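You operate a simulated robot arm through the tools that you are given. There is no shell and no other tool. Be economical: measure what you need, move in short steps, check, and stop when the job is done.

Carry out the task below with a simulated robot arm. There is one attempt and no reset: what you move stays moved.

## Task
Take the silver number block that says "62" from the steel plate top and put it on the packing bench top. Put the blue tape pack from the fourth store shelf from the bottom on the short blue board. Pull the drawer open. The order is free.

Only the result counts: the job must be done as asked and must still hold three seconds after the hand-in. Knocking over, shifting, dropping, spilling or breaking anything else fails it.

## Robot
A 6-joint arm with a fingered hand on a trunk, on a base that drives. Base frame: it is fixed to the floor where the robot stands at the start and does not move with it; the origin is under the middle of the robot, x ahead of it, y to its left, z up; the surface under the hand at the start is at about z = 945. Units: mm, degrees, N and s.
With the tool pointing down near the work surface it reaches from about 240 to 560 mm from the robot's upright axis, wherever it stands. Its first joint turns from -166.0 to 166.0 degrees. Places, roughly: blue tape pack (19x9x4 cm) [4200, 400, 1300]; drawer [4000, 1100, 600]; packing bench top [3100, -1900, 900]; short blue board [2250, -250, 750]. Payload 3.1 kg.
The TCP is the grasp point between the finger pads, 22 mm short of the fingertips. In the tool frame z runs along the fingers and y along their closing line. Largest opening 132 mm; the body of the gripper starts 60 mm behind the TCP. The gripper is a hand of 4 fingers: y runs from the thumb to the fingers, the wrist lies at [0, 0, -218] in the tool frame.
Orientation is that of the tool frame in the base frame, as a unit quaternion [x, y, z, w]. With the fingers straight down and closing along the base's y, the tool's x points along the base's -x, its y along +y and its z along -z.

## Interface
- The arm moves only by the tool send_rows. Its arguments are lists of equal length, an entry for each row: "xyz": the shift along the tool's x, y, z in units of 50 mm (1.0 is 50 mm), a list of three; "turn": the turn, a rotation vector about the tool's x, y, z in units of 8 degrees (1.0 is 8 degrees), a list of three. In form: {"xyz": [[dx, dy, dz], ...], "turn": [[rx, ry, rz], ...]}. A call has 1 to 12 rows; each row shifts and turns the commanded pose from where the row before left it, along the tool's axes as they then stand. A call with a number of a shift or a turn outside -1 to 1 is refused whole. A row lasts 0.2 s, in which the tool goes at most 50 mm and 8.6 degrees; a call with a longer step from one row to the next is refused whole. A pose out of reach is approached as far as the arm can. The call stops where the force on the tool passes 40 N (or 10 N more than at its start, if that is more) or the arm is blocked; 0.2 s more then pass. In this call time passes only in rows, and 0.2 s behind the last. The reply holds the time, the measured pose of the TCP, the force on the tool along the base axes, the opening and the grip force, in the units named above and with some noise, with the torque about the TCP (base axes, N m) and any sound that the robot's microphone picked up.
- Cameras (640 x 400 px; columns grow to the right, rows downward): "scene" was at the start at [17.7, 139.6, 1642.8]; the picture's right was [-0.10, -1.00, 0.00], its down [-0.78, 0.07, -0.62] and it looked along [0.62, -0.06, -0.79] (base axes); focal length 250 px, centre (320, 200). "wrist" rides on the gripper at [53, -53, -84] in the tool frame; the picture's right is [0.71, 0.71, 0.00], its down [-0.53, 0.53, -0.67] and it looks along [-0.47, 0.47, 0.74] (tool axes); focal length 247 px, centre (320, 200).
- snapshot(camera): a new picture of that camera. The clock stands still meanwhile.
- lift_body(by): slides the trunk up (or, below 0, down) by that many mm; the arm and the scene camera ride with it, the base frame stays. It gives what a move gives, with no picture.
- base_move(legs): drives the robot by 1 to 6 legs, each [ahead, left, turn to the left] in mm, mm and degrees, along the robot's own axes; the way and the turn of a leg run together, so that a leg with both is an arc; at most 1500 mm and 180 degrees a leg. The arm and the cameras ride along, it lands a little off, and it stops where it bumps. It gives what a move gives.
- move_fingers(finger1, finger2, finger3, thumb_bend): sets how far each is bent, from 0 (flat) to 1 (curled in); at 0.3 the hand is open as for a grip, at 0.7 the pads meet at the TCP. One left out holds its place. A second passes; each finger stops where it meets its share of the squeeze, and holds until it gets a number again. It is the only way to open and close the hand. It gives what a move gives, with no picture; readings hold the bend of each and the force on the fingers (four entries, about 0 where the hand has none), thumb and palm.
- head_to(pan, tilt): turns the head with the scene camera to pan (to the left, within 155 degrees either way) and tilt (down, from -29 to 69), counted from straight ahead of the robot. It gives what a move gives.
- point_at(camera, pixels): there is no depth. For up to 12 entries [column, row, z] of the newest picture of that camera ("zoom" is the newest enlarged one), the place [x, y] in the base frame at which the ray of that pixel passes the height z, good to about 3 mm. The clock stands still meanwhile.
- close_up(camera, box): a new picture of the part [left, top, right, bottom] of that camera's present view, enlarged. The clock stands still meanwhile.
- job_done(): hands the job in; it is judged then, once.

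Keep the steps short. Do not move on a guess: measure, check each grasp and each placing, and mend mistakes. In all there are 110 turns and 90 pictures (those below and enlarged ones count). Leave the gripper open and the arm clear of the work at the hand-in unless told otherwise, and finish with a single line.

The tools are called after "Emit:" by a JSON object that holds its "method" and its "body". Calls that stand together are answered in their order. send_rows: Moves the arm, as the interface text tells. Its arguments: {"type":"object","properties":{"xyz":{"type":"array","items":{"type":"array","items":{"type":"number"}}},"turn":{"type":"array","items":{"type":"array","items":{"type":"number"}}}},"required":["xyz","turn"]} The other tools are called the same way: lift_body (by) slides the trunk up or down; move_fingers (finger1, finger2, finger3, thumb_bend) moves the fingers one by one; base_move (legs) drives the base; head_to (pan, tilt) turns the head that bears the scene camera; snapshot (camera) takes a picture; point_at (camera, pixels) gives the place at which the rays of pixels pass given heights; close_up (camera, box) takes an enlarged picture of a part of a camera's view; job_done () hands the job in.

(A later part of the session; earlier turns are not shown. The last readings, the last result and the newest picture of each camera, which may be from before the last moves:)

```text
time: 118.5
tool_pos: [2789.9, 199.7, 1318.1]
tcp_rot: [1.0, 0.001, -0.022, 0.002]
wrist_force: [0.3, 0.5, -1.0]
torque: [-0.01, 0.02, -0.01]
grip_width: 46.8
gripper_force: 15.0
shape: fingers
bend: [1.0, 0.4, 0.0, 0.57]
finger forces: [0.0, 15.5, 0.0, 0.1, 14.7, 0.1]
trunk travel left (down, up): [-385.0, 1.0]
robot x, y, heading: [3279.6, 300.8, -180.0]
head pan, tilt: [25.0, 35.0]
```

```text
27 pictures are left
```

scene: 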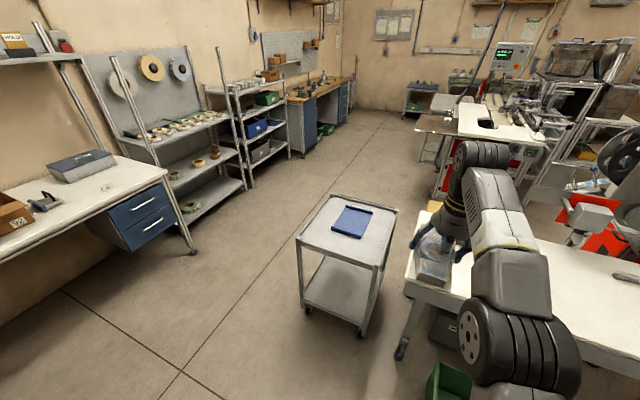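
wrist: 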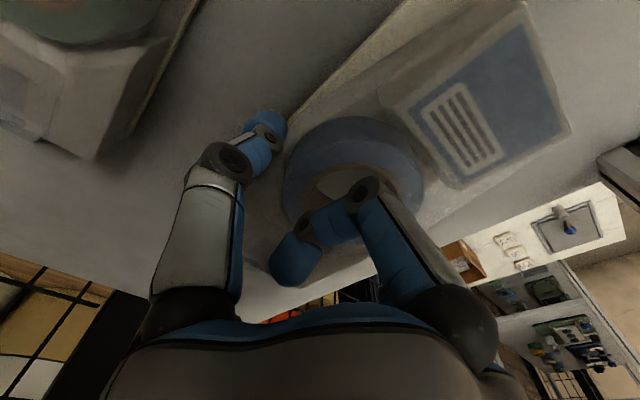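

Emit:
{"method": "close_up", "body": {"camera": "scene", "box": [285, 180, 415, 290]}}

Emit:
{"method": "point_at", "body": {"camera": "scene", "pixels": [[297, 240, 750], [377, 266, 750], [397, 212, 750], [330, 196, 750], [352, 221, 750], [362, 335, 0], [307, 310, 0], [402, 352, 0], [416, 290, 850]]}}

```text
3.64 times, centred on (350, 235) of scene
```

zoom: 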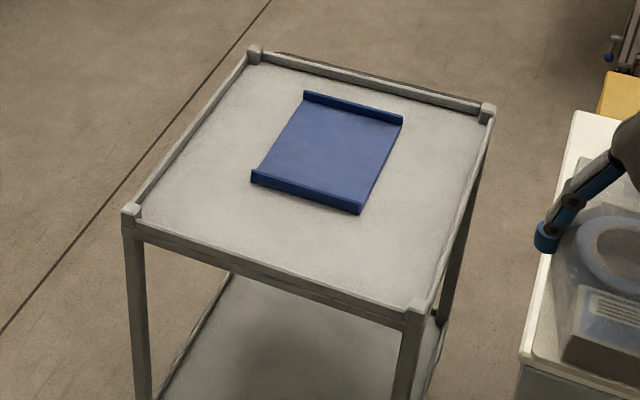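

```text
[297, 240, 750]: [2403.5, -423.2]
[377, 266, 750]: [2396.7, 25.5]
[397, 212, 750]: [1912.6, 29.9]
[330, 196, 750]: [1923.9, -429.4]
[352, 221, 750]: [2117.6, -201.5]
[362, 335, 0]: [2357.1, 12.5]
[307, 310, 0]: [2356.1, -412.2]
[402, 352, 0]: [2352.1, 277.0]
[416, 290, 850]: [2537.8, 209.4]
```

Emit:
{"method": "point_at", "body": {"camera": "zoom", "pixels": [[251, 182, 750], [360, 213, 750], [403, 118, 750], [304, 93, 750], [255, 170, 765], [362, 203, 765], [270, 168, 752], [375, 200, 752], [140, 215, 750], [410, 310, 750]]}}

```text
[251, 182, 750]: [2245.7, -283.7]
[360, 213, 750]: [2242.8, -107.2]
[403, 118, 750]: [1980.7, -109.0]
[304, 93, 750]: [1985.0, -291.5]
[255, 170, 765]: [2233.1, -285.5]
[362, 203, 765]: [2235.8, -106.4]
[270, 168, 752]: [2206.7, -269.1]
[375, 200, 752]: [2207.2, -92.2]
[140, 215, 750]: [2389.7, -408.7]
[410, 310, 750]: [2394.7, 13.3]
```

The cart top spans x 1912–2400 and y −425..27. The board is at about x 1983–2245, y −288..−108, with end lips on its x sides, and the pack is already aligned along x. The best stand is on the cart's −y side: I'll drive to about (2237,−720), turn to heading 90, then turn the hand back by 90°.

Emit:
{"method": "base_move", "body": {"legs": [[0, 1018, 0], [1043, 0, 0], [0, 0, -90]]}}

Emit:
{"method": "head_to", "body": {"pan": 0, "tilt": 60}}

Emit:
{"method": "snapshot", "body": {"camera": "scene"}}

```text
time: 132.6
tool_pos: [2126.4, -210.4, 1318.1]
tcp_rot: [-0.703, 0.711, 0.017, 0.015]
wrist_force: [-0.3, -0.6, -1.4]
torque: [-0.02, -0.07, -0.02]
grip_width: 46.9
gripper_force: 15.1
shape: fingers
bend: [1.0, 0.4, 0.0, 0.57]
finger forces: [0.0, 15.3, 0.1, 0.1, 14.8, 0.0]
trunk travel left (down, up): [-385.0, 1.0]
robot x, y, heading: [2219.7, -702.8, 89.3]
head pan, tilt: [25.0, 35.0]
```

```text
time: 133.5
tool_pos: [2125.5, -210.4, 1317.9]
tcp_rot: [-0.704, 0.71, 0.017, 0.015]
wrist_force: [0.5, 0.1, -0.1]
torque: [0.01, 0.02, -0.01]
grip_width: 46.8
gripper_force: 14.5
shape: fingers
bend: [1.0, 0.4, 0.0, 0.57]
finger forces: [0.0, 15.3, 0.0, 0.1, 14.8, 0.0]
trunk travel left (down, up): [-385.0, 1.0]
robot x, y, heading: [2223.9, -704.7, 89.4]
head pan, tilt: [0.0, 60.0]
```

```text
25 pictures are left
```

scene: 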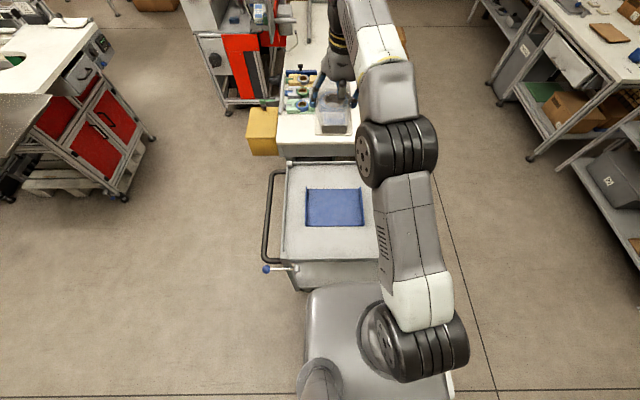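

Emit:
{"method": "close_up", "body": {"camera": "scene", "box": [255, 140, 395, 300]}}

```text
2.50 times, centred on (325, 220) of scene
```

zoom: 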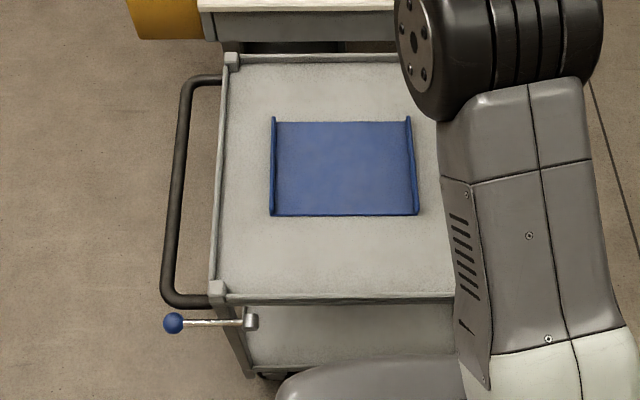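

Emit:
{"method": "point_at", "body": {"camera": "zoom", "pixels": [[270, 215, 750], [418, 214, 750], [411, 122, 750], [273, 122, 750], [270, 215, 720], [418, 214, 720], [411, 122, 720], [273, 122, 720], [225, 298, 750], [225, 298, 720], [232, 58, 750]]}}

```text
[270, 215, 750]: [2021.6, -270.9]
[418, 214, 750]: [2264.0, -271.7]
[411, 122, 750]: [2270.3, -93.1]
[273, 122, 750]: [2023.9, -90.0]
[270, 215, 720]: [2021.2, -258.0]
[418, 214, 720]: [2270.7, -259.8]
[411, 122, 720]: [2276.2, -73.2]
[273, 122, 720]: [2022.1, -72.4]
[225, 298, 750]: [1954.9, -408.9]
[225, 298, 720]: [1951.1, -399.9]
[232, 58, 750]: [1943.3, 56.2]
```

The board top is about z 770, x 2015–2263, y −279..−103, centre (2140,−191). I'll turn the hand −90° about its axis (with a small tilt correction so the pack stays level), then lower the trunk.

Emit:
{"method": "send_rows", "body": {"xyz": [[0, 0, 0], [0, 0, 0], [0, 0, 0], [0, 0, 0], [0, 0, 0], [0, 0, 0], [0, 0, 0], [0, 0, 0], [0, 0, 0], [0, 0, 0], [0, 0, 0], [0, 0, 0]], "turn": [[0, 0, -0.93], [0, 0, -0.93], [0, 0, -0.93], [0, 0, -0.93], [0, 0, -0.93], [0, 0, -0.93], [0, 0, -0.93], [0, 0, -0.93], [0, 0, -0.93], [0, 0, -0.93], [0, 0, -0.93], [-0.32, -0.32, -0.93]]}}

Emit:
{"method": "lift_body", "body": {"by": -370}}

Emit:
{"method": "snapshot", "body": {"camera": "scene"}}

Emit:
{"method": "snapshot", "body": {"camera": "wrist"}}

```text
time: 136.1
tool_pos: [2126.1, -211.0, 1317.5]
tcp_rot: [1.0, -0.01, -0.026, -0.002]
wrist_force: [0.7, 0.7, -0.6]
torque: [0.0, -0.04, 0.01]
grip_width: 46.8
gripper_force: 15.7
shape: fingers
bend: [1.0, 0.4, 0.0, 0.57]
finger forces: [0.0, 15.3, 0.0, 0.1, 14.9, 0.0]
trunk travel left (down, up): [-385.0, 1.0]
robot x, y, heading: [2222.9, -701.0, 89.4]
head pan, tilt: [0.0, 60.0]
```

```text
time: 139.7
tool_pos: [2125.9, -212.6, 946.9]
tcp_rot: [1.0, -0.012, -0.025, -0.003]
wrist_force: [0.4, 0.1, -0.8]
torque: [0.04, -0.01, -0.01]
grip_width: 47.0
gripper_force: 14.4
shape: fingers
bend: [1.0, 0.4, 0.0, 0.57]
finger forces: [0.0, 15.3, 0.0, 0.0, 14.9, 0.0]
trunk travel left (down, up): [-15.0, 371.0]
robot x, y, heading: [2221.0, -704.2, 89.3]
head pan, tilt: [0.0, 60.0]
```

```text
23 pictures are left
```

scene: 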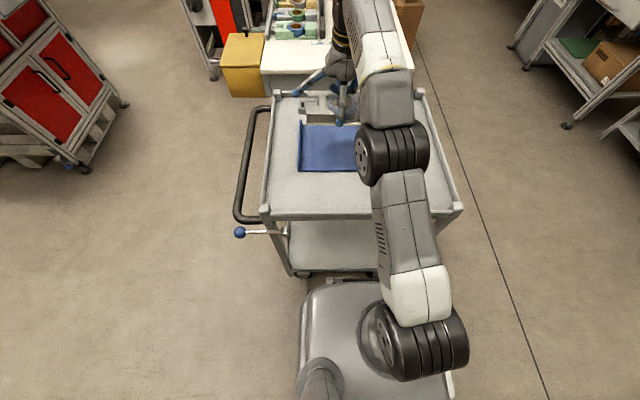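

```text
22 pictures are left
```

wrist: 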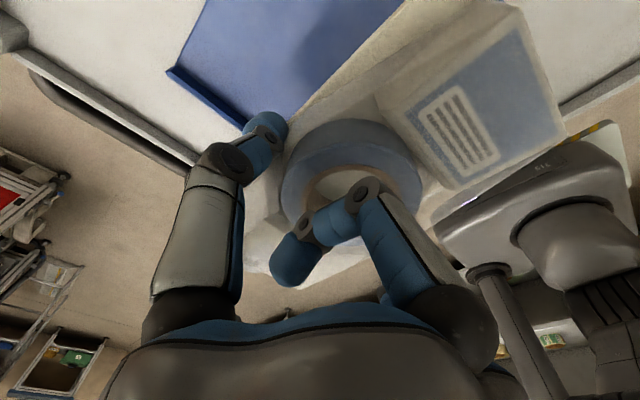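

Emit:
{"method": "close_up", "body": {"camera": "scene", "box": [250, 70, 400, 230]}}

Emit:
{"method": "point_at", "body": {"camera": "wrist", "pixels": [[167, 72, 770], [167, 72, 760], [260, 140, 770], [205, 0, 770], [330, 90, 905], [525, 0, 945], [548, 55, 905], [563, 135, 905]]}}

```text
2.50 times, centred on (325, 150) of scene
```

zoom: 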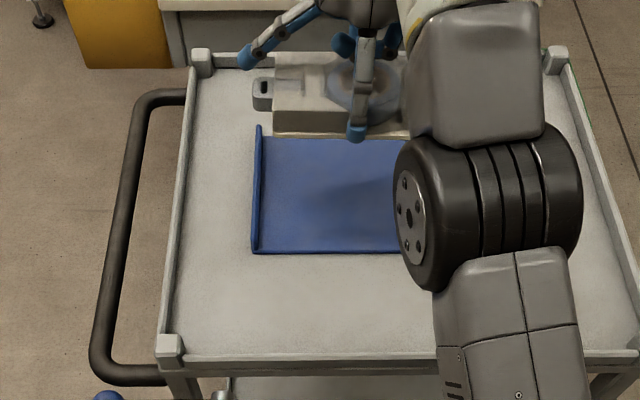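

```text
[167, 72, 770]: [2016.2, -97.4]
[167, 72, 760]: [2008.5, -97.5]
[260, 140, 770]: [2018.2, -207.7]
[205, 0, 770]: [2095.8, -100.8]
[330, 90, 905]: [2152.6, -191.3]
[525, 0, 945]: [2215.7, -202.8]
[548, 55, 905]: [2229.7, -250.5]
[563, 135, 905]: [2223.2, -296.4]
```

Emit:
{"method": "point_at", "body": {"camera": "zoom", "pixels": [[275, 135, 907], [253, 92, 920], [272, 110, 907], [252, 252, 770], [258, 130, 770], [400, 252, 770], [252, 252, 760], [165, 340, 770]]}}

Emit:
{"method": "close_up", "body": {"camera": "wrist", "box": [380, 0, 640, 230]}}

```text
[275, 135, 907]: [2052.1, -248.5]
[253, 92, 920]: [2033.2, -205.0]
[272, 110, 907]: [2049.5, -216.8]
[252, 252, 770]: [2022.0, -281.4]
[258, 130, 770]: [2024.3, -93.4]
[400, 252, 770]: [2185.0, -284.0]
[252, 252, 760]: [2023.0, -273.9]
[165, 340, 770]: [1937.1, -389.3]
```

```text
1.74 times, centred on (510, 115) of wrist
```

zoom: 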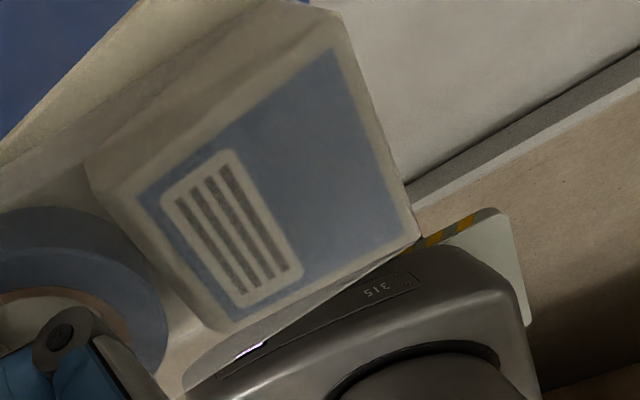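

Emit:
{"method": "point_at", "body": {"camera": "wrist", "pixels": [[522, 9, 943], [565, 135, 943], [522, 9, 935], [565, 135, 935], [290, 110, 907], [400, 10, 907]]}}

```text
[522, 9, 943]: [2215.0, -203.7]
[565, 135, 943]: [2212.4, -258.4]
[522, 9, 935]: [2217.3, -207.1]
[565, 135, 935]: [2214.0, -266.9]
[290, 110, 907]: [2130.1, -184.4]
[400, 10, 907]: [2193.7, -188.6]
```

Emit:
{"method": "close_up", "body": {"camera": "scene", "box": [335, 80, 375, 130]}}

Emit:
{"method": "close_up", "body": {"camera": "scene", "box": [290, 75, 370, 135]}}

```text
8.00 times, centred on (355, 105) of scene
```

zoom: 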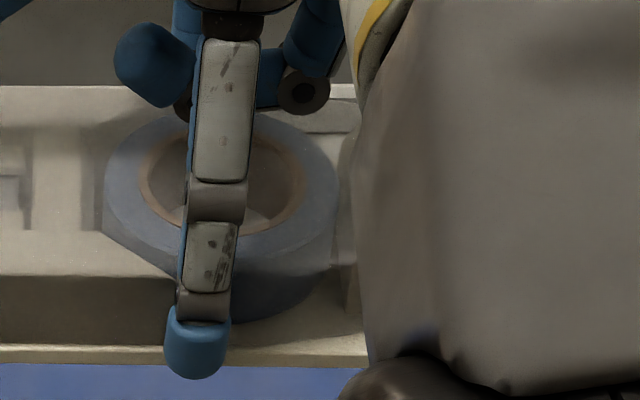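

```text
6.67 times, centred on (330, 105) of scene
```

zoom: 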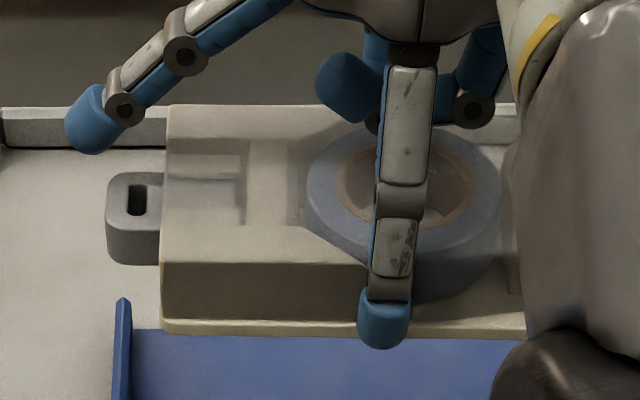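

The pack hangs clear: its body spans x≈2033–2222 (including the tab), y≈−270..−182. The board spans x 2015–2263, y −280..−100. I'll shift +8 in x and +28 in y, then go down 100 mm.

Emit:
{"method": "send_rows", "body": {"xyz": [[0.16, -0.56, 0], [0, 0, 0.7], [0, 0, 0.7], [0, 0, 0.6]], "turn": [[0, 0, 0], [0, 0, 0], [0, 0, 0], [0, 0, 0]]}}

Emit:
{"method": "close_up", "body": {"camera": "scene", "box": [270, 80, 400, 190]}}

Emit:
{"method": "snapshot", "body": {"camera": "wrist"}}

```text
time: 140.7
tool_pos: [2132.9, -203.8, 835.4]
tcp_rot: [1.0, -0.011, -0.026, -0.003]
wrist_force: [0.4, -0.9, -0.8]
torque: [0.02, 0.02, -0.03]
grip_width: 46.7
gripper_force: 15.1
shape: fingers
bend: [1.0, 0.4, 0.0, 0.57]
finger forces: [0.0, 15.3, 0.0, 0.0, 15.1, 0.0]
out of reach, approached as far as the arm can: row 1
trunk travel left (down, up): [-15.0, 371.0]
robot x, y, heading: [2220.5, -699.0, 89.4]
head pan, tilt: [0.0, 60.0]
```

```text
3.64 times, centred on (335, 135) of scene
```

zoom: 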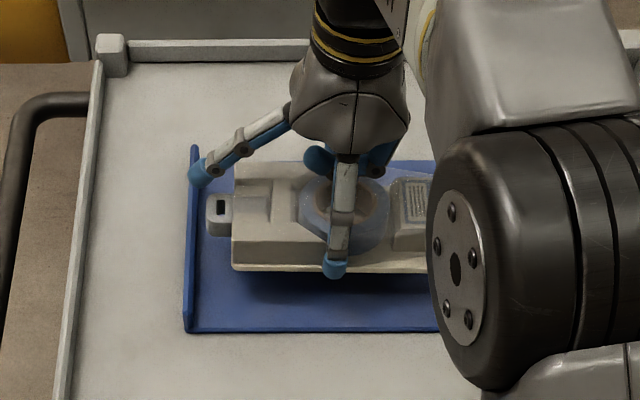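

```text
16 pictures are left
```

wrist: 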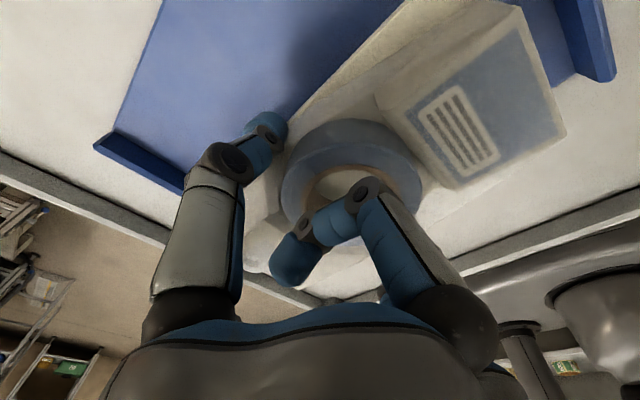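

The pack sits over the board within the lips. Finger 3's tip is near the left lip, so I'll watch its force. Next I'll go down 12 mm in small rows.

Emit:
{"method": "send_rows", "body": {"xyz": [[0, 0, 0.06], [0, 0, 0.06], [0, 0, 0.06], [0, 0, 0.06]], "turn": [[0, 0, 0], [0, 0, 0], [0, 0, 0], [0, 0, 0]]}}

Emit:
{"method": "close_up", "body": {"camera": "scene", "box": [290, 90, 390, 180]}}

```text
time: 141.7
tool_pos: [2132.8, -204.0, 823.5]
tcp_rot: [1.0, -0.011, -0.025, -0.002]
wrist_force: [-0.1, 0.2, -1.2]
torque: [0.05, -0.02, 0.03]
grip_width: 46.9
gripper_force: 15.0
shape: fingers
bend: [1.0, 0.4, 0.0, 0.57]
finger forces: [0.0, 15.3, 0.1, 0.1, 15.1, 0.1]
trunk travel left (down, up): [-15.0, 371.0]
robot x, y, heading: [2222.0, -701.7, 89.2]
head pan, tilt: [0.0, 60.0]
```

```text
4.44 times, centred on (340, 135) of scene
```

zoom: 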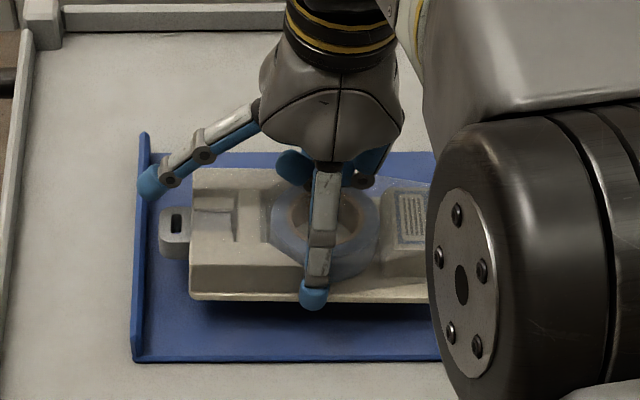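

Emit:
{"method": "point_at", "body": {"camera": "zoom", "pixels": [[150, 185, 800], [150, 185, 815], [150, 185, 830], [145, 140, 785], [140, 355, 770], [190, 295, 780], [190, 295, 790], [190, 295, 800], [162, 245, 800]]}}

```text
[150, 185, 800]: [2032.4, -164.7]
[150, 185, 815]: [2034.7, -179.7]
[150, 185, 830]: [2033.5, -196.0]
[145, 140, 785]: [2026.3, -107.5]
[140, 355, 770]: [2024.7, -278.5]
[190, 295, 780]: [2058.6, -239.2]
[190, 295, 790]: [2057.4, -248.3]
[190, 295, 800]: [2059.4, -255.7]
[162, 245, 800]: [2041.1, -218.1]
```

Finger 3's tip is actually at z≈838, well above the lip, so it's clear. I'll keep going down in 2.5 mm rows until contact.

Emit:
{"method": "send_rows", "body": {"xyz": [[0, 0, 0.05], [0, 0, 0.05], [0, 0, 0.05], [0, 0, 0.05]], "turn": [[0, 0, 0], [0, 0, 0], [0, 0, 0], [0, 0, 0]]}}

Emit:
{"method": "send_rows", "body": {"xyz": [[0, 0, 0.04], [0, 0, 0.04]], "turn": [[0, 0, 0], [0, 0, 0]]}}

```text
time: 142.7
tool_pos: [2130.9, -203.9, 815.5]
tcp_rot: [1.0, -0.011, -0.026, -0.002]
wrist_force: [0.8, -0.3, -1.1]
torque: [0.06, -0.01, -0.01]
grip_width: 46.9
gripper_force: 15.3
shape: fingers
bend: [1.0, 0.4, 0.0, 0.57]
finger forces: [0.0, 15.2, 0.1, 0.1, 15.2, 0.1]
trunk travel left (down, up): [-15.0, 371.0]
robot x, y, heading: [2224.1, -697.0, 89.3]
head pan, tilt: [0.0, 60.0]
```

```text
time: 143.3
tool_pos: [2131.4, -203.9, 809.9]
tcp_rot: [1.0, -0.011, -0.025, -0.002]
wrist_force: [-0.5, -0.3, -1.6]
torque: [0.02, 0.01, 0.01]
grip_width: 46.9
gripper_force: 15.2
shape: fingers
bend: [1.0, 0.4, 0.0, 0.57]
finger forces: [0.1, 15.3, 0.0, 0.0, 15.2, 0.0]
trunk travel left (down, up): [-15.0, 371.0]
robot x, y, heading: [2221.6, -701.7, 89.0]
head pan, tilt: [0.0, 60.0]
```

Emit:
{"method": "send_rows", "body": {"xyz": [[0, 0, 0.05], [0, 0, 0.05], [0, 0, 0.05], [0, 0, 0.04], [0, 0, 0.04]], "turn": [[0, 0, 0], [0, 0, 0], [0, 0, 0], [0, 0, 0], [0, 0, 0]]}}

Emit:
{"method": "close_up", "body": {"camera": "scene", "box": [290, 90, 390, 180]}}

```text
time: 144.5
tool_pos: [2130.0, -204.5, 798.6]
tcp_rot: [1.0, -0.012, -0.026, -0.003]
wrist_force: [0.2, -1.7, -0.5]
torque: [0.02, 0.0, 0.02]
grip_width: 46.8
gripper_force: 15.4
shape: fingers
bend: [1.0, 0.4, 0.0, 0.57]
finger forces: [0.1, 15.3, 0.1, 0.1, 15.2, 0.1]
trunk travel left (down, up): [-15.0, 371.0]
robot x, y, heading: [2223.2, -697.8, 89.2]
head pan, tilt: [0.0, 60.0]
```

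```text
4.44 times, centred on (340, 135) of scene
```

zoom: 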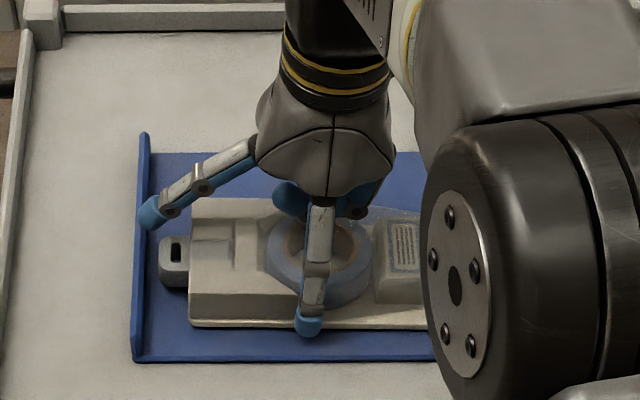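

Emit:
{"method": "send_rows", "body": {"xyz": [[0, 0, 0.05], [0, 0, 0.05], [0, 0, 0.04], [0, 0, 0.04]], "turn": [[0, 0, 0], [0, 0, 0], [0, 0, 0], [0, 0, 0]]}}

Emit:
{"method": "send_rows", "body": {"xyz": [[0, 0, 0.04], [0, 0, 0.04]], "turn": [[0, 0, 0], [0, 0, 0]]}}

```text
time: 145.5
tool_pos: [2130.2, -204.0, 793.5]
tcp_rot: [1.0, -0.012, -0.026, -0.008]
wrist_force: [0.5, 6.2, 38.8]
torque: [0.07, -0.03, -0.02]
grip_width: 46.8
gripper_force: 24.9
shape: fingers
bend: [1.0, 0.38, 0.0, 0.58]
finger forces: [0.0, 18.2, 0.0, 0.0, 31.6, 0.0]
trunk travel left (down, up): [-15.0, 371.0]
robot x, y, heading: [2220.8, -698.2, 89.5]
head pan, tilt: [0.0, 60.0]
```

```text
time: 146.1
tool_pos: [2130.9, -200.8, 794.9]
tcp_rot: [0.999, -0.011, -0.028, -0.013]
wrist_force: [1.1, -2.5, 22.2]
torque: [0.04, -0.02, 0.03]
grip_width: 44.5
gripper_force: 20.7
shape: fingers
bend: [1.0, 0.37, 0.0, 0.59]
finger forces: [0.0, 20.4, 0.0, 0.0, 21.0, 0.0]
trunk travel left (down, up): [-15.0, 371.0]
robot x, y, heading: [2224.5, -703.1, 89.3]
head pan, tilt: [0.0, 60.0]
stopped in row 2: the force on the tool passed its limit at 52 N (the readings are from after the stop); the commanded pose is now the measured one
```

Firm contact: the pack is down on the board. I'll check it, then ease off and open.

Emit:
{"method": "send_rows", "body": {"xyz": [[0, 0, -0.04]], "turn": [[0, 0, 0]]}}

Emit:
{"method": "close_up", "body": {"camera": "scene", "box": [290, 90, 390, 180]}}

```text
time: 146.5
tool_pos: [2130.2, -201.1, 796.1]
tcp_rot: [0.999, -0.011, -0.027, -0.012]
wrist_force: [1.5, 2.7, 18.9]
torque: [0.39, -0.02, -0.02]
grip_width: 44.7
gripper_force: 20.6
shape: fingers
bend: [1.0, 0.37, 0.0, 0.59]
finger forces: [0.0, 17.9, 0.0, 0.1, 23.7, 0.0]
trunk travel left (down, up): [-15.0, 371.0]
robot x, y, heading: [2224.9, -699.3, 89.0]
head pan, tilt: [0.0, 60.0]
```

```text
4.44 times, centred on (340, 135) of scene
```

zoom: 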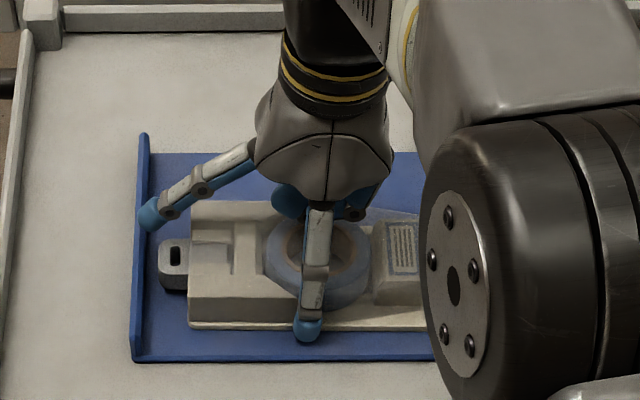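

The pack lies flat on the board, inside the lips. I'll open the thumb and finger 2.

Emit:
{"method": "move_fingers", "body": {"finger2": 0.36, "thumb_bend": 0.5}}

Emit:
{"method": "move_fingers", "body": {"finger2": 0.25, "thumb_bend": 0.25}}

Emit:
{"method": "send_rows", "body": {"xyz": [[0, 0, -0.2], [0, 0, -0.5], [0, 0, -0.8], [0, 0, -0.8], [0, 0, -0.8]], "turn": [[0, 0, 0], [0, 0, 0], [0, 0, 0], [0, 0, 0], [0, 0, 0]]}}

Emit:
{"method": "close_up", "body": {"camera": "scene", "box": [270, 70, 400, 190]}}

```text
time: 147.5
tool_pos: [2130.2, -202.8, 794.5]
tcp_rot: [1.0, -0.01, -0.028, -0.01]
wrist_force: [0.2, -2.7, 8.6]
torque: [0.21, 0.0, -0.04]
grip_width: 48.1
gripper_force: 4.6
shape: fingers
bend: [1.0, 0.36, 0.0, 0.52]
finger forces: [0.0, 0.4, 0.0, 0.1, 8.4, 0.0]
trunk travel left (down, up): [-15.0, 371.0]
robot x, y, heading: [2217.2, -700.2, 89.4]
head pan, tilt: [0.0, 60.0]
```

```text
time: 148.5
tool_pos: [2130.8, -200.5, 793.8]
tcp_rot: [0.999, -0.011, -0.028, -0.009]
wrist_force: [-1.6, -0.3, -0.2]
torque: [-0.03, 0.02, -0.03]
grip_width: 74.7
gripper_force: 0.1
shape: fingers
bend: [1.0, 0.25, 0.0, 0.25]
finger forces: [0.0, 0.0, 0.0, 0.0, 0.1, 0.0]
trunk travel left (down, up): [-15.0, 371.0]
robot x, y, heading: [2222.6, -700.0, 89.6]
head pan, tilt: [0.0, 60.0]
```

```text
time: 149.7
tool_pos: [2139.1, -206.9, 945.8]
tcp_rot: [1.0, -0.011, -0.027, -0.008]
wrist_force: [-1.3, -0.1, -0.5]
torque: [0.03, 0.03, 0.02]
grip_width: 74.9
gripper_force: 0.1
shape: fingers
bend: [1.0, 0.25, 0.0, 0.25]
finger forces: [0.0, 0.1, 0.0, 0.0, 0.0, 0.0]
out of reach, approached as far as the arm can: row 5
trunk travel left (down, up): [-15.0, 371.0]
robot x, y, heading: [2226.6, -700.4, 89.3]
head pan, tilt: [0.0, 60.0]
```

```text
3.33 times, centred on (335, 130) of scene
```

zoom: 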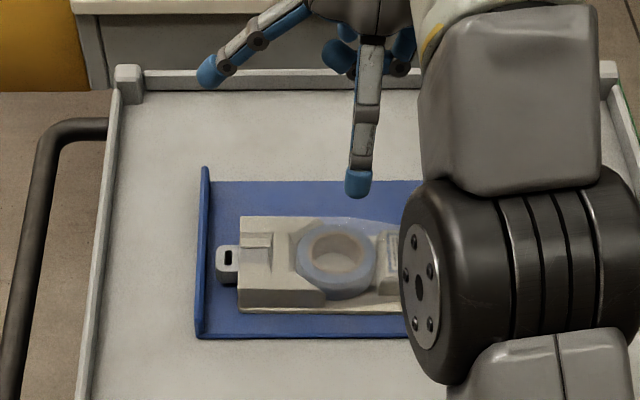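

The pack lies on the board. The drawer is next: I'll raise the trunk, back off, turn to heading 0 and drive to about (3270,1050) in front of the drawer.

Emit:
{"method": "lift_body", "body": {"by": 150}}

Emit:
{"method": "base_move", "body": {"legs": [[-220, 0, 0], [0, 0, -89.3], [1010, 0, 0], [0, 1000, 0], [0, 960, 0]]}}

Emit:
{"method": "head_to", "body": {"pan": 0, "tilt": 35}}

Emit:
{"method": "snapshot", "body": {"camera": "scene"}}

```text
time: 151.4
tool_pos: [2138.8, -206.3, 1096.9]
tcp_rot: [1.0, -0.012, -0.027, -0.009]
wrist_force: [0.2, 0.6, 0.0]
torque: [0.03, -0.02, 0.06]
grip_width: 74.7
gripper_force: 0.0
shape: fingers
bend: [1.0, 0.25, 0.0, 0.25]
finger forces: [0.1, 0.0, 0.0, 0.0, 0.0, 0.0]
trunk travel left (down, up): [-165.0, 221.0]
robot x, y, heading: [2223.7, -703.5, 89.4]
head pan, tilt: [0.0, 60.0]
```

```text
time: 171.1
tool_pos: [3703.0, 1133.4, 1097.0]
tcp_rot: [0.707, -0.706, -0.013, -0.025]
wrist_force: [-0.1, -0.3, 0.0]
torque: [0.02, 0.02, -0.03]
grip_width: 74.6
gripper_force: 0.1
shape: fingers
bend: [1.0, 0.25, 0.0, 0.25]
finger forces: [0.0, 0.0, 0.0, 0.0, 0.1, 0.1]
trunk travel left (down, up): [-165.0, 221.0]
robot x, y, heading: [3210.5, 1036.6, 0.8]
head pan, tilt: [0.0, 60.0]
```

```text
time: 172.0
tool_pos: [3704.2, 1132.7, 1097.8]
tcp_rot: [-0.707, 0.707, 0.013, 0.025]
wrist_force: [0.4, -0.3, 0.1]
torque: [0.0, 0.04, 0.0]
grip_width: 74.9
gripper_force: 0.1
shape: fingers
bend: [1.0, 0.25, 0.0, 0.25]
finger forces: [0.0, 0.0, 0.1, 0.0, 0.0, 0.0]
trunk travel left (down, up): [-165.0, 221.0]
robot x, y, heading: [3210.5, 1034.6, 0.6]
head pan, tilt: [0.0, 35.0]
```

```text
11 pictures are left
```

scene: 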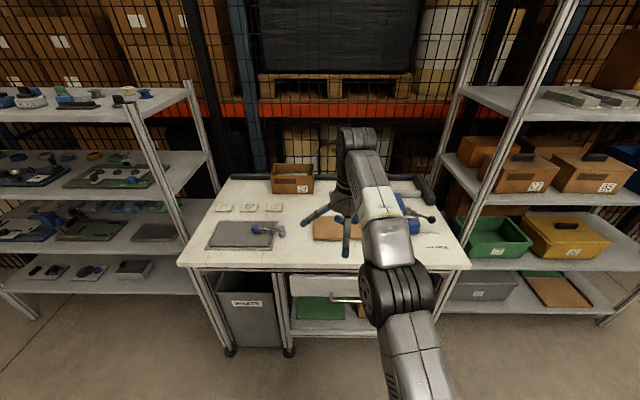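

Emit:
{"method": "close_up", "body": {"camera": "scene", "box": [270, 250, 390, 340]}}

```text
4.44 times, centred on (330, 295) of scene
```

zoom: 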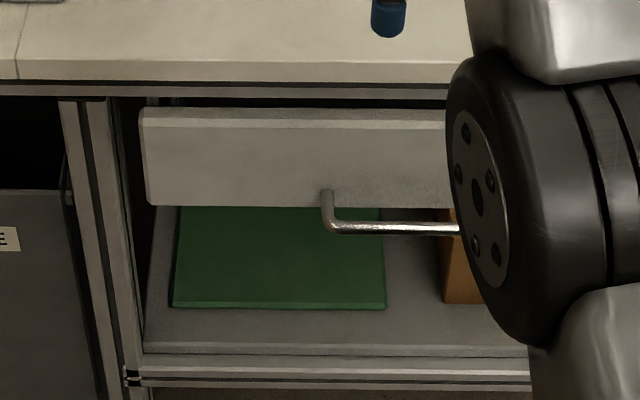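

The drawer handle is a horizontal bar, partly hidden by the elbow. I'll lower the trunk fully and shift the base right 250 to get an unobstructed second view for parallax.

Emit:
{"method": "point_at", "body": {"camera": "zoom", "pixels": [[332, 228, 480], [332, 228, 520], [332, 228, 560], [332, 228, 600], [140, 112, 600], [140, 112, 640], [145, 203, 520], [145, 203, 560]]}}

Emit:
{"method": "lift_body", "body": {"by": -160}}

Emit:
{"method": "base_move", "body": {"legs": [[0, -250, -0.6]]}}

Emit:
{"method": "head_to", "body": {"pan": 15, "tilt": 40}}

Emit:
{"method": "snapshot", "body": {"camera": "scene"}}

```text
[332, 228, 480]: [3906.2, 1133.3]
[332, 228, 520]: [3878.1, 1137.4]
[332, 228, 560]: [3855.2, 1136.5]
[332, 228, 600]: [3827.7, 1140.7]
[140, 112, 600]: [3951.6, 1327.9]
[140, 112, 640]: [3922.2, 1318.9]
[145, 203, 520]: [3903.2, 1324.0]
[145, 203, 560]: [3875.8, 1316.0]
```

```text
time: 173.8
tool_pos: [3704.0, 1133.0, 937.3]
tcp_rot: [0.708, -0.706, -0.012, -0.025]
wrist_force: [-0.4, 0.7, 0.7]
torque: [0.01, 0.0, -0.01]
grip_width: 74.8
gripper_force: 0.0
shape: fingers
bend: [1.0, 0.25, 0.0, 0.25]
finger forces: [0.0, 0.1, 0.0, 0.1, 0.1, 0.1]
trunk travel left (down, up): [-5.0, 381.0]
robot x, y, heading: [3206.8, 1041.0, 0.7]
head pan, tilt: [0.0, 35.0]
```

```text
time: 175.6
tool_pos: [3706.4, 875.1, 936.1]
tcp_rot: [-0.703, 0.711, 0.013, 0.025]
wrist_force: [0.2, -0.2, -0.1]
torque: [0.01, 0.01, 0.03]
grip_width: 75.0
gripper_force: 0.0
shape: fingers
bend: [1.0, 0.25, 0.0, 0.25]
finger forces: [0.1, 0.1, 0.0, 0.0, 0.0, 0.0]
trunk travel left (down, up): [-5.0, 381.0]
robot x, y, heading: [3215.7, 782.3, 0.1]
head pan, tilt: [0.0, 35.0]
```

```text
time: 176.4
tool_pos: [3706.1, 876.4, 936.7]
tcp_rot: [-0.704, 0.71, 0.013, 0.026]
wrist_force: [-0.3, -0.3, 0.0]
torque: [0.01, 0.01, -0.01]
grip_width: 74.6
gripper_force: 0.1
shape: fingers
bend: [1.0, 0.25, 0.0, 0.25]
finger forces: [0.0, 0.1, 0.1, 0.0, 0.0, 0.1]
trunk travel left (down, up): [-5.0, 381.0]
robot x, y, heading: [3213.0, 784.5, -0.0]
head pan, tilt: [15.0, 40.0]
```

```text
9 pictures are left
```

scene: 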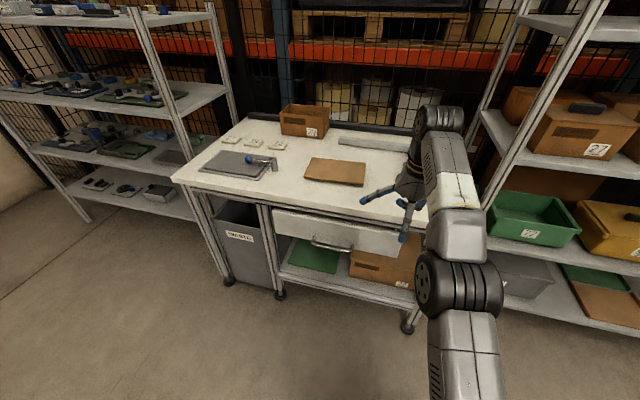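

Emit:
{"method": "close_up", "body": {"camera": "scene", "box": [265, 200, 415, 275]}}

```text
4.27 times, centred on (340, 238) of scene
```

zoom: 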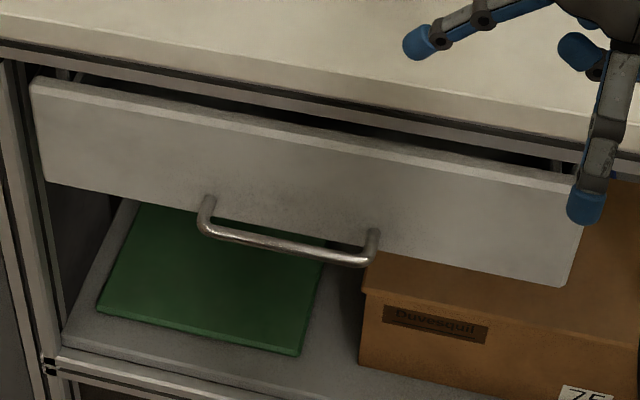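

Emit:
{"method": "point_at", "body": {"camera": "zoom", "pixels": [[203, 225, 480], [203, 225, 520], [203, 225, 560], [203, 225, 600], [372, 262, 520], [372, 262, 560], [372, 262, 600], [32, 80, 620], [32, 80, 660], [42, 182, 560], [562, 285, 560], [290, 243, 560]]}}

```text
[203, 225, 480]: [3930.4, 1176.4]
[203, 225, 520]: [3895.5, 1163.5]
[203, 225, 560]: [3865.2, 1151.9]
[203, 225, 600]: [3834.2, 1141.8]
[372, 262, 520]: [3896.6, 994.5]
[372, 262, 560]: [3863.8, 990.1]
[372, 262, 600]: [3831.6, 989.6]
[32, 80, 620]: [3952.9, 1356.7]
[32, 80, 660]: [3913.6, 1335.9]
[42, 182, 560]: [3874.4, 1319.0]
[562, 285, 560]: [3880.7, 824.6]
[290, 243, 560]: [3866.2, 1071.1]
```

Triangulated: the handle bar runs y 990–1142 (centre 1066), x≈3838, z≈595, standing about 30 mm off the drawer face. Plan: tilt the hand 60° forward with the thumb above the bar, hook it and close finger 2 from below. First I'll set the fingers, tilt, and shift the base left.

Emit:
{"method": "move_fingers", "body": {"finger1": 0, "finger2": 0.3, "finger3": 0, "thumb_bend": 0.6}}

Emit:
{"method": "send_rows", "body": {"xyz": [[0, 0, 0], [0, 0, 0], [0, 0, 0], [0, 0, 0], [0, 0, 0], [0, 0, 0], [0, 0, 0], [0, 0, 0]], "turn": [[0.9375, 0, 0], [0.9375, 0, 0], [0.9375, 0, 0], [0.9375, 0, 0], [0.9375, 0, 0], [0.9375, 0, 0], [0.9375, 0, 0], [0.9375, 0, 0]]}}

Emit:
{"method": "base_move", "body": {"legs": [[0, 190, 0]]}}

```text
time: 177.4
tool_pos: [3707.3, 875.5, 937.1]
tcp_rot: [-0.704, 0.71, 0.013, 0.026]
wrist_force: [0.0, -1.1, -0.5]
torque: [-0.01, 0.01, -0.02]
grip_width: 88.0
gripper_force: 0.1
shape: fingers
bend: [0.01, 0.3, 0.0, 0.6]
finger forces: [0.1, 0.1, 0.0, 0.0, 0.0, 0.0]
trunk travel left (down, up): [-5.0, 381.0]
robot x, y, heading: [3216.2, 784.2, 0.1]
head pan, tilt: [15.0, 40.0]
```

```text
time: 179.2
tool_pos: [3706.2, 872.7, 936.9]
tcp_rot: [-0.604, 0.632, -0.332, 0.354]
wrist_force: [-0.3, -0.4, 0.2]
torque: [0.03, 0.0, 0.01]
grip_width: 87.8
gripper_force: 0.1
shape: fingers
bend: [0.01, 0.3, 0.0, 0.6]
finger forces: [0.0, 0.0, 0.1, 0.1, 0.0, 0.0]
out of reach, approached as far as the arm can: row 8
trunk travel left (down, up): [-5.0, 381.0]
robot x, y, heading: [3214.7, 782.9, 0.1]
head pan, tilt: [15.0, 40.0]
```

```text
time: 180.8
tool_pos: [3706.1, 1061.1, 937.1]
tcp_rot: [-0.603, 0.633, -0.333, 0.353]
wrist_force: [0.7, -0.2, 0.0]
torque: [-0.03, -0.01, -0.02]
grip_width: 88.1
gripper_force: 0.0
shape: fingers
bend: [0.01, 0.3, 0.0, 0.6]
finger forces: [0.0, 0.0, 0.0, 0.0, 0.1, 0.1]
trunk travel left (down, up): [-5.0, 381.0]
robot x, y, heading: [3213.2, 972.8, -0.0]
head pan, tilt: [15.0, 40.0]
```

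Tilt is about 58° and the TCP is at (3706,1061,937). I'll descend 300 mm in front of the drawer.

Emit:
{"method": "send_rows", "body": {"xyz": [[0.022, 0.681, 0.526], [0.022, 0.681, 0.526], [0.022, 0.681, 0.526], [0.022, 0.681, 0.526], [0.022, 0.681, 0.526], [0.022, 0.681, 0.526], [0.022, 0.681, 0.526]], "turn": [[0, 0, 0], [0, 0, 0], [0, 0, 0], [0, 0, 0], [0, 0, 0], [0, 0, 0], [0, 0, 0]]}}

Emit:
{"method": "snapshot", "body": {"camera": "scene"}}

```text
time: 182.3
tool_pos: [3736.5, 1066.1, 635.7]
tcp_rot: [-0.602, 0.633, -0.333, 0.354]
wrist_force: [-0.9, 0.3, -0.2]
torque: [0.02, 0.01, 0.0]
grip_width: 88.0
gripper_force: 0.1
shape: fingers
bend: [0.01, 0.3, 0.0, 0.6]
finger forces: [0.0, 0.0, 0.0, 0.1, 0.0, 0.1]
trunk travel left (down, up): [-5.0, 381.0]
robot x, y, heading: [3213.4, 976.2, -0.0]
head pan, tilt: [15.0, 40.0]
```

```text
7 pictures are left
```

scene: 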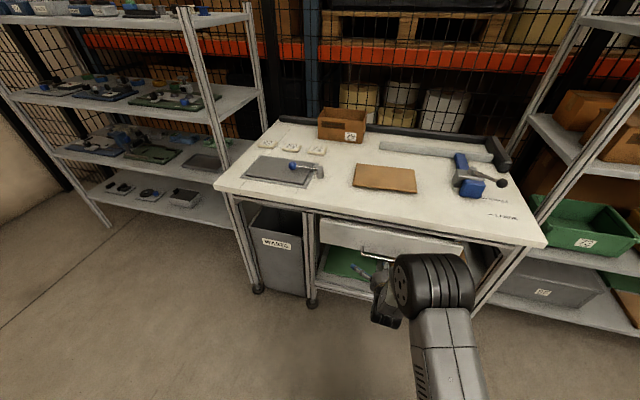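

The pose is reached. I'll use one wrist picture to find the bar before approaching.

Emit:
{"method": "snapshot", "body": {"camera": "wrist"}}

```text
6 pictures are left
```

wrist: 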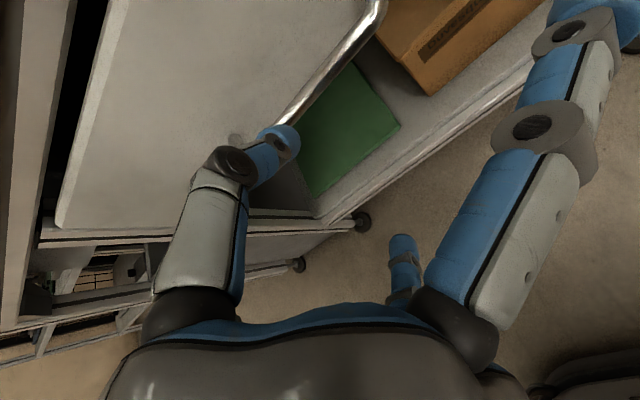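

Emit:
{"method": "point_at", "body": {"camera": "wrist", "pixels": [[335, 70, 585], [335, 70, 595], [335, 70, 605], [300, 112, 595], [378, 15, 595], [70, 225, 570], [235, 138, 595], [125, 10, 720]]}}

```text
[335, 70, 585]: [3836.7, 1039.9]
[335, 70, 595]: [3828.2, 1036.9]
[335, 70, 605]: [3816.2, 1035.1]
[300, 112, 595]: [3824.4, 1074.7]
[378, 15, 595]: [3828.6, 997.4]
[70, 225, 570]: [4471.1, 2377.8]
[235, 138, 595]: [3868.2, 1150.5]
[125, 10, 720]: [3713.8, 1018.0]
```

The views disagree on the bar's height along the line of sight. I'll move the hand 45 mm lower and take a flatter look for better depth.

Emit:
{"method": "send_rows", "body": {"xyz": [[0.04, 0.76, 0.476]], "turn": [[0, 0, 0]]}}

Emit:
{"method": "snapshot", "body": {"camera": "wrist"}}

```text
time: 182.8
tool_pos: [3736.3, 1066.0, 592.0]
tcp_rot: [-0.602, 0.633, -0.333, 0.354]
wrist_force: [0.7, -0.9, -0.3]
torque: [0.01, -0.01, -0.02]
grip_width: 87.9
gripper_force: 0.1
shape: fingers
bend: [0.01, 0.3, 0.0, 0.6]
finger forces: [0.0, 0.0, 0.0, 0.1, 0.0, 0.0]
trunk travel left (down, up): [-5.0, 381.0]
robot x, y, heading: [3214.1, 976.4, 0.0]
head pan, tilt: [15.0, 40.0]
```

```text
5 pictures are left
```

wrist: 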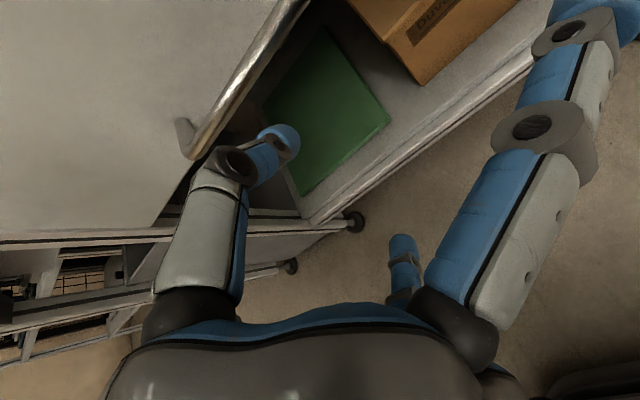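

Emit:
{"method": "point_at", "body": {"camera": "wrist", "pixels": [[248, 77, 575], [248, 77, 585], [248, 77, 595], [248, 77, 605], [195, 148, 585], [195, 148, 595], [195, 148, 605], [180, 122, 595], [280, 32, 595]]}}

```text
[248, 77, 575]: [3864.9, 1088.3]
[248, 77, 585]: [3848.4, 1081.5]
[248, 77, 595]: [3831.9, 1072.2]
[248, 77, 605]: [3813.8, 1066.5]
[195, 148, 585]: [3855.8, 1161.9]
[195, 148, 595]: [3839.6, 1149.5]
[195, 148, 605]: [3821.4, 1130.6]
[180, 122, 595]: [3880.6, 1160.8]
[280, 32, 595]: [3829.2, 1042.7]
```

The bar resolves to x≈3831, z≈596. I'll go to a pre-point 60 mm back along the hand's axis, then advance slowly along it so the thumb passes above and behind the bar.

Emit:
{"method": "send_rows", "body": {"xyz": [[-0.028, -0.56, 0.057], [-0.028, -0.56, 0.057], [0, 0, 0.3], [0, 0, 0.3], [0, 0, 0.3], [0, 0, 0.2]], "turn": [[0, 0, 0], [0, 0, 0], [0, 0, 0], [0, 0, 0], [0, 0, 0], [0, 0, 0]]}}

Emit:
{"method": "snapshot", "body": {"camera": "wrist"}}

```text
time: 184.2
tool_pos: [3818.4, 1066.6, 606.8]
tcp_rot: [-0.604, 0.633, -0.332, 0.353]
wrist_force: [-0.5, -0.3, 0.1]
torque: [-0.01, 0.01, 0.0]
grip_width: 88.1
gripper_force: 0.1
shape: fingers
bend: [0.01, 0.3, 0.0, 0.6]
finger forces: [0.0, 0.1, 0.0, 0.0, 0.1, 0.0]
trunk travel left (down, up): [-5.0, 381.0]
robot x, y, heading: [3212.1, 973.6, 0.0]
head pan, tilt: [15.0, 40.0]
```

```text
4 pictures are left
```

wrist: 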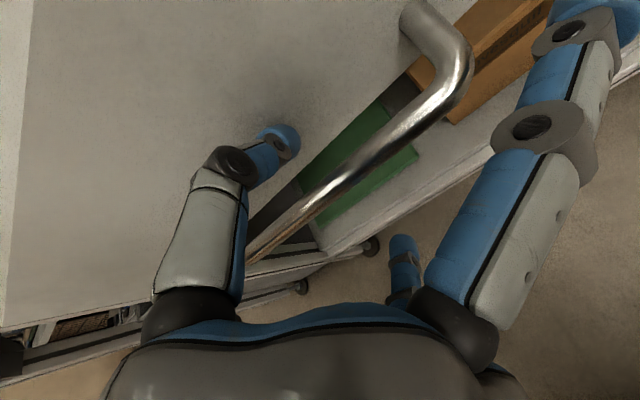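

The bar now passes between the thumb and finger 2. I'll close both.

Emit:
{"method": "move_fingers", "body": {"finger2": 0.7, "thumb_bend": 0.75}}

```text
time: 185.2
tool_pos: [3818.5, 1066.6, 607.9]
tcp_rot: [-0.604, 0.633, -0.333, 0.353]
wrist_force: [1.2, 0.1, 0.6]
torque: [0.0, -0.01, 0.03]
grip_width: 84.2
gripper_force: 0.0
shape: fingers
bend: [0.01, 0.68, 0.0, 0.74]
finger forces: [0.0, 0.1, 0.0, 0.0, 0.0, 0.0]
trunk travel left (down, up): [-5.0, 381.0]
robot x, y, heading: [3211.9, 974.4, 0.0]
head pan, tilt: [15.0, 40.0]
```

Force is near zero, so I need to see where the bar is relative to the tips.

Emit:
{"method": "snapshot", "body": {"camera": "wrist"}}

```text
3 pictures are left
```

wrist: 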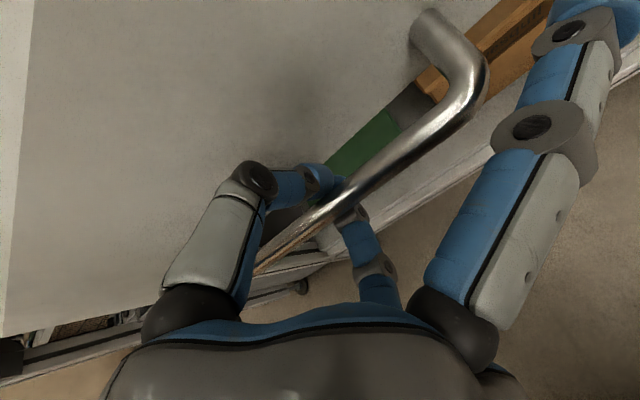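

The thumb and finger 2 have closed behind the bar, caging it loosely, so pulling will hook it. I'll drive back 60 mm and check forces.

Emit:
{"method": "base_move", "body": {"legs": [[-60, 0, 0]]}}

```text
time: 186.1
tool_pos: [3757.6, 1067.4, 608.1]
tcp_rot: [-0.602, 0.633, -0.333, 0.354]
wrist_force: [0.7, 0.6, 0.5]
torque: [0.04, 0.0, -0.01]
grip_width: 83.9
gripper_force: 0.1
shape: fingers
bend: [0.01, 0.68, 0.0, 0.74]
finger forces: [0.0, 0.0, 0.0, 0.0, 0.0, 0.0]
trunk travel left (down, up): [-5.0, 381.0]
robot x, y, heading: [3154.1, 972.3, -0.1]
head pan, tilt: [15.0, 40.0]
```

Emit:
{"method": "snapshot", "body": {"camera": "wrist"}}

```text
2 pictures are left
```

wrist: 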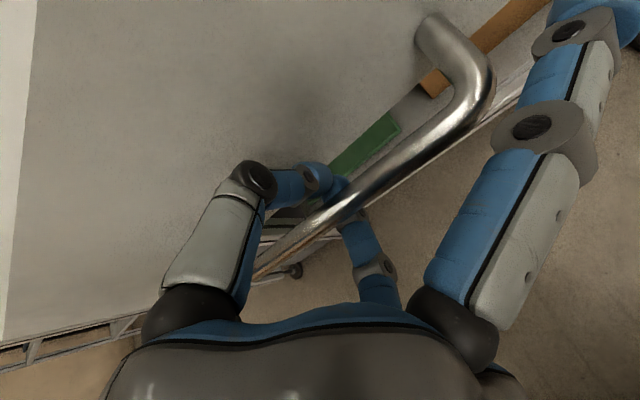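

The bar stays fixed in the hand view while the background slides, so the drawer is opening with almost no friction. I'll pull further in steps and watch the force.

Emit:
{"method": "base_move", "body": {"legs": [[-60, 0, 0]]}}

Emit:
{"method": "base_move", "body": {"legs": [[-50, 0, 0]]}}

```text
time: 187.1
tool_pos: [3697.4, 1066.5, 607.4]
tcp_rot: [-0.602, 0.633, -0.333, 0.355]
wrist_force: [0.0, -0.3, -0.1]
torque: [0.02, 0.01, 0.02]
grip_width: 83.7
gripper_force: 0.1
shape: fingers
bend: [0.01, 0.68, 0.0, 0.74]
finger forces: [0.0, 0.0, 0.0, 0.0, 0.1, 0.0]
trunk travel left (down, up): [-5.0, 381.0]
robot x, y, heading: [3088.9, 975.0, 0.1]
head pan, tilt: [15.0, 40.0]
```

```text
time: 188.0
tool_pos: [3648.0, 1067.1, 608.5]
tcp_rot: [-0.604, 0.632, -0.333, 0.354]
wrist_force: [0.8, -0.7, 0.2]
torque: [0.0, -0.04, 0.0]
grip_width: 83.9
gripper_force: 0.1
shape: fingers
bend: [0.01, 0.68, 0.0, 0.74]
finger forces: [0.0, 0.0, 0.0, 0.0, 0.0, 0.1]
trunk travel left (down, up): [-5.0, 381.0]
robot x, y, heading: [3039.5, 975.3, -0.1]
head pan, tilt: [15.0, 40.0]
```

170 mm is open, with no resistance. I'll pull a bit further with the arm, since its calls stop on force if the drawer meets its end stop.

Emit:
{"method": "send_rows", "body": {"xyz": [[0.009, 0.21, -0.34], [0.009, 0.21, -0.34], [0.009, 0.21, -0.34], [0.009, 0.21, -0.34]], "turn": [[0, 0, 0], [0, 0, 0], [0, 0, 0], [0, 0, 0]]}}

Emit:
{"method": "close_up", "body": {"camera": "scene", "box": [200, 100, 560, 330]}}

```text
time: 189.0
tool_pos: [3568.3, 1064.9, 607.5]
tcp_rot: [-0.603, 0.633, -0.332, 0.354]
wrist_force: [0.3, -0.3, 0.7]
torque: [-0.02, 0.01, 0.0]
grip_width: 83.9
gripper_force: 0.0
shape: fingers
bend: [0.01, 0.69, 0.0, 0.74]
finger forces: [0.0, 0.0, 0.0, 0.1, 0.0, 0.0]
trunk travel left (down, up): [-5.0, 381.0]
robot x, y, heading: [3040.6, 973.6, 0.0]
head pan, tilt: [15.0, 40.0]
```

```text
1.74 times, centred on (380, 215) of scene
```

zoom: 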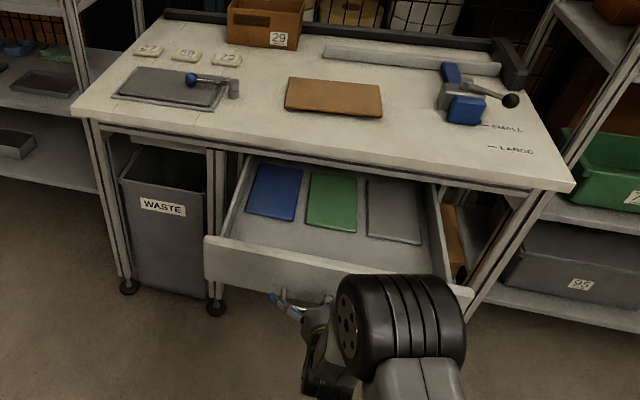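

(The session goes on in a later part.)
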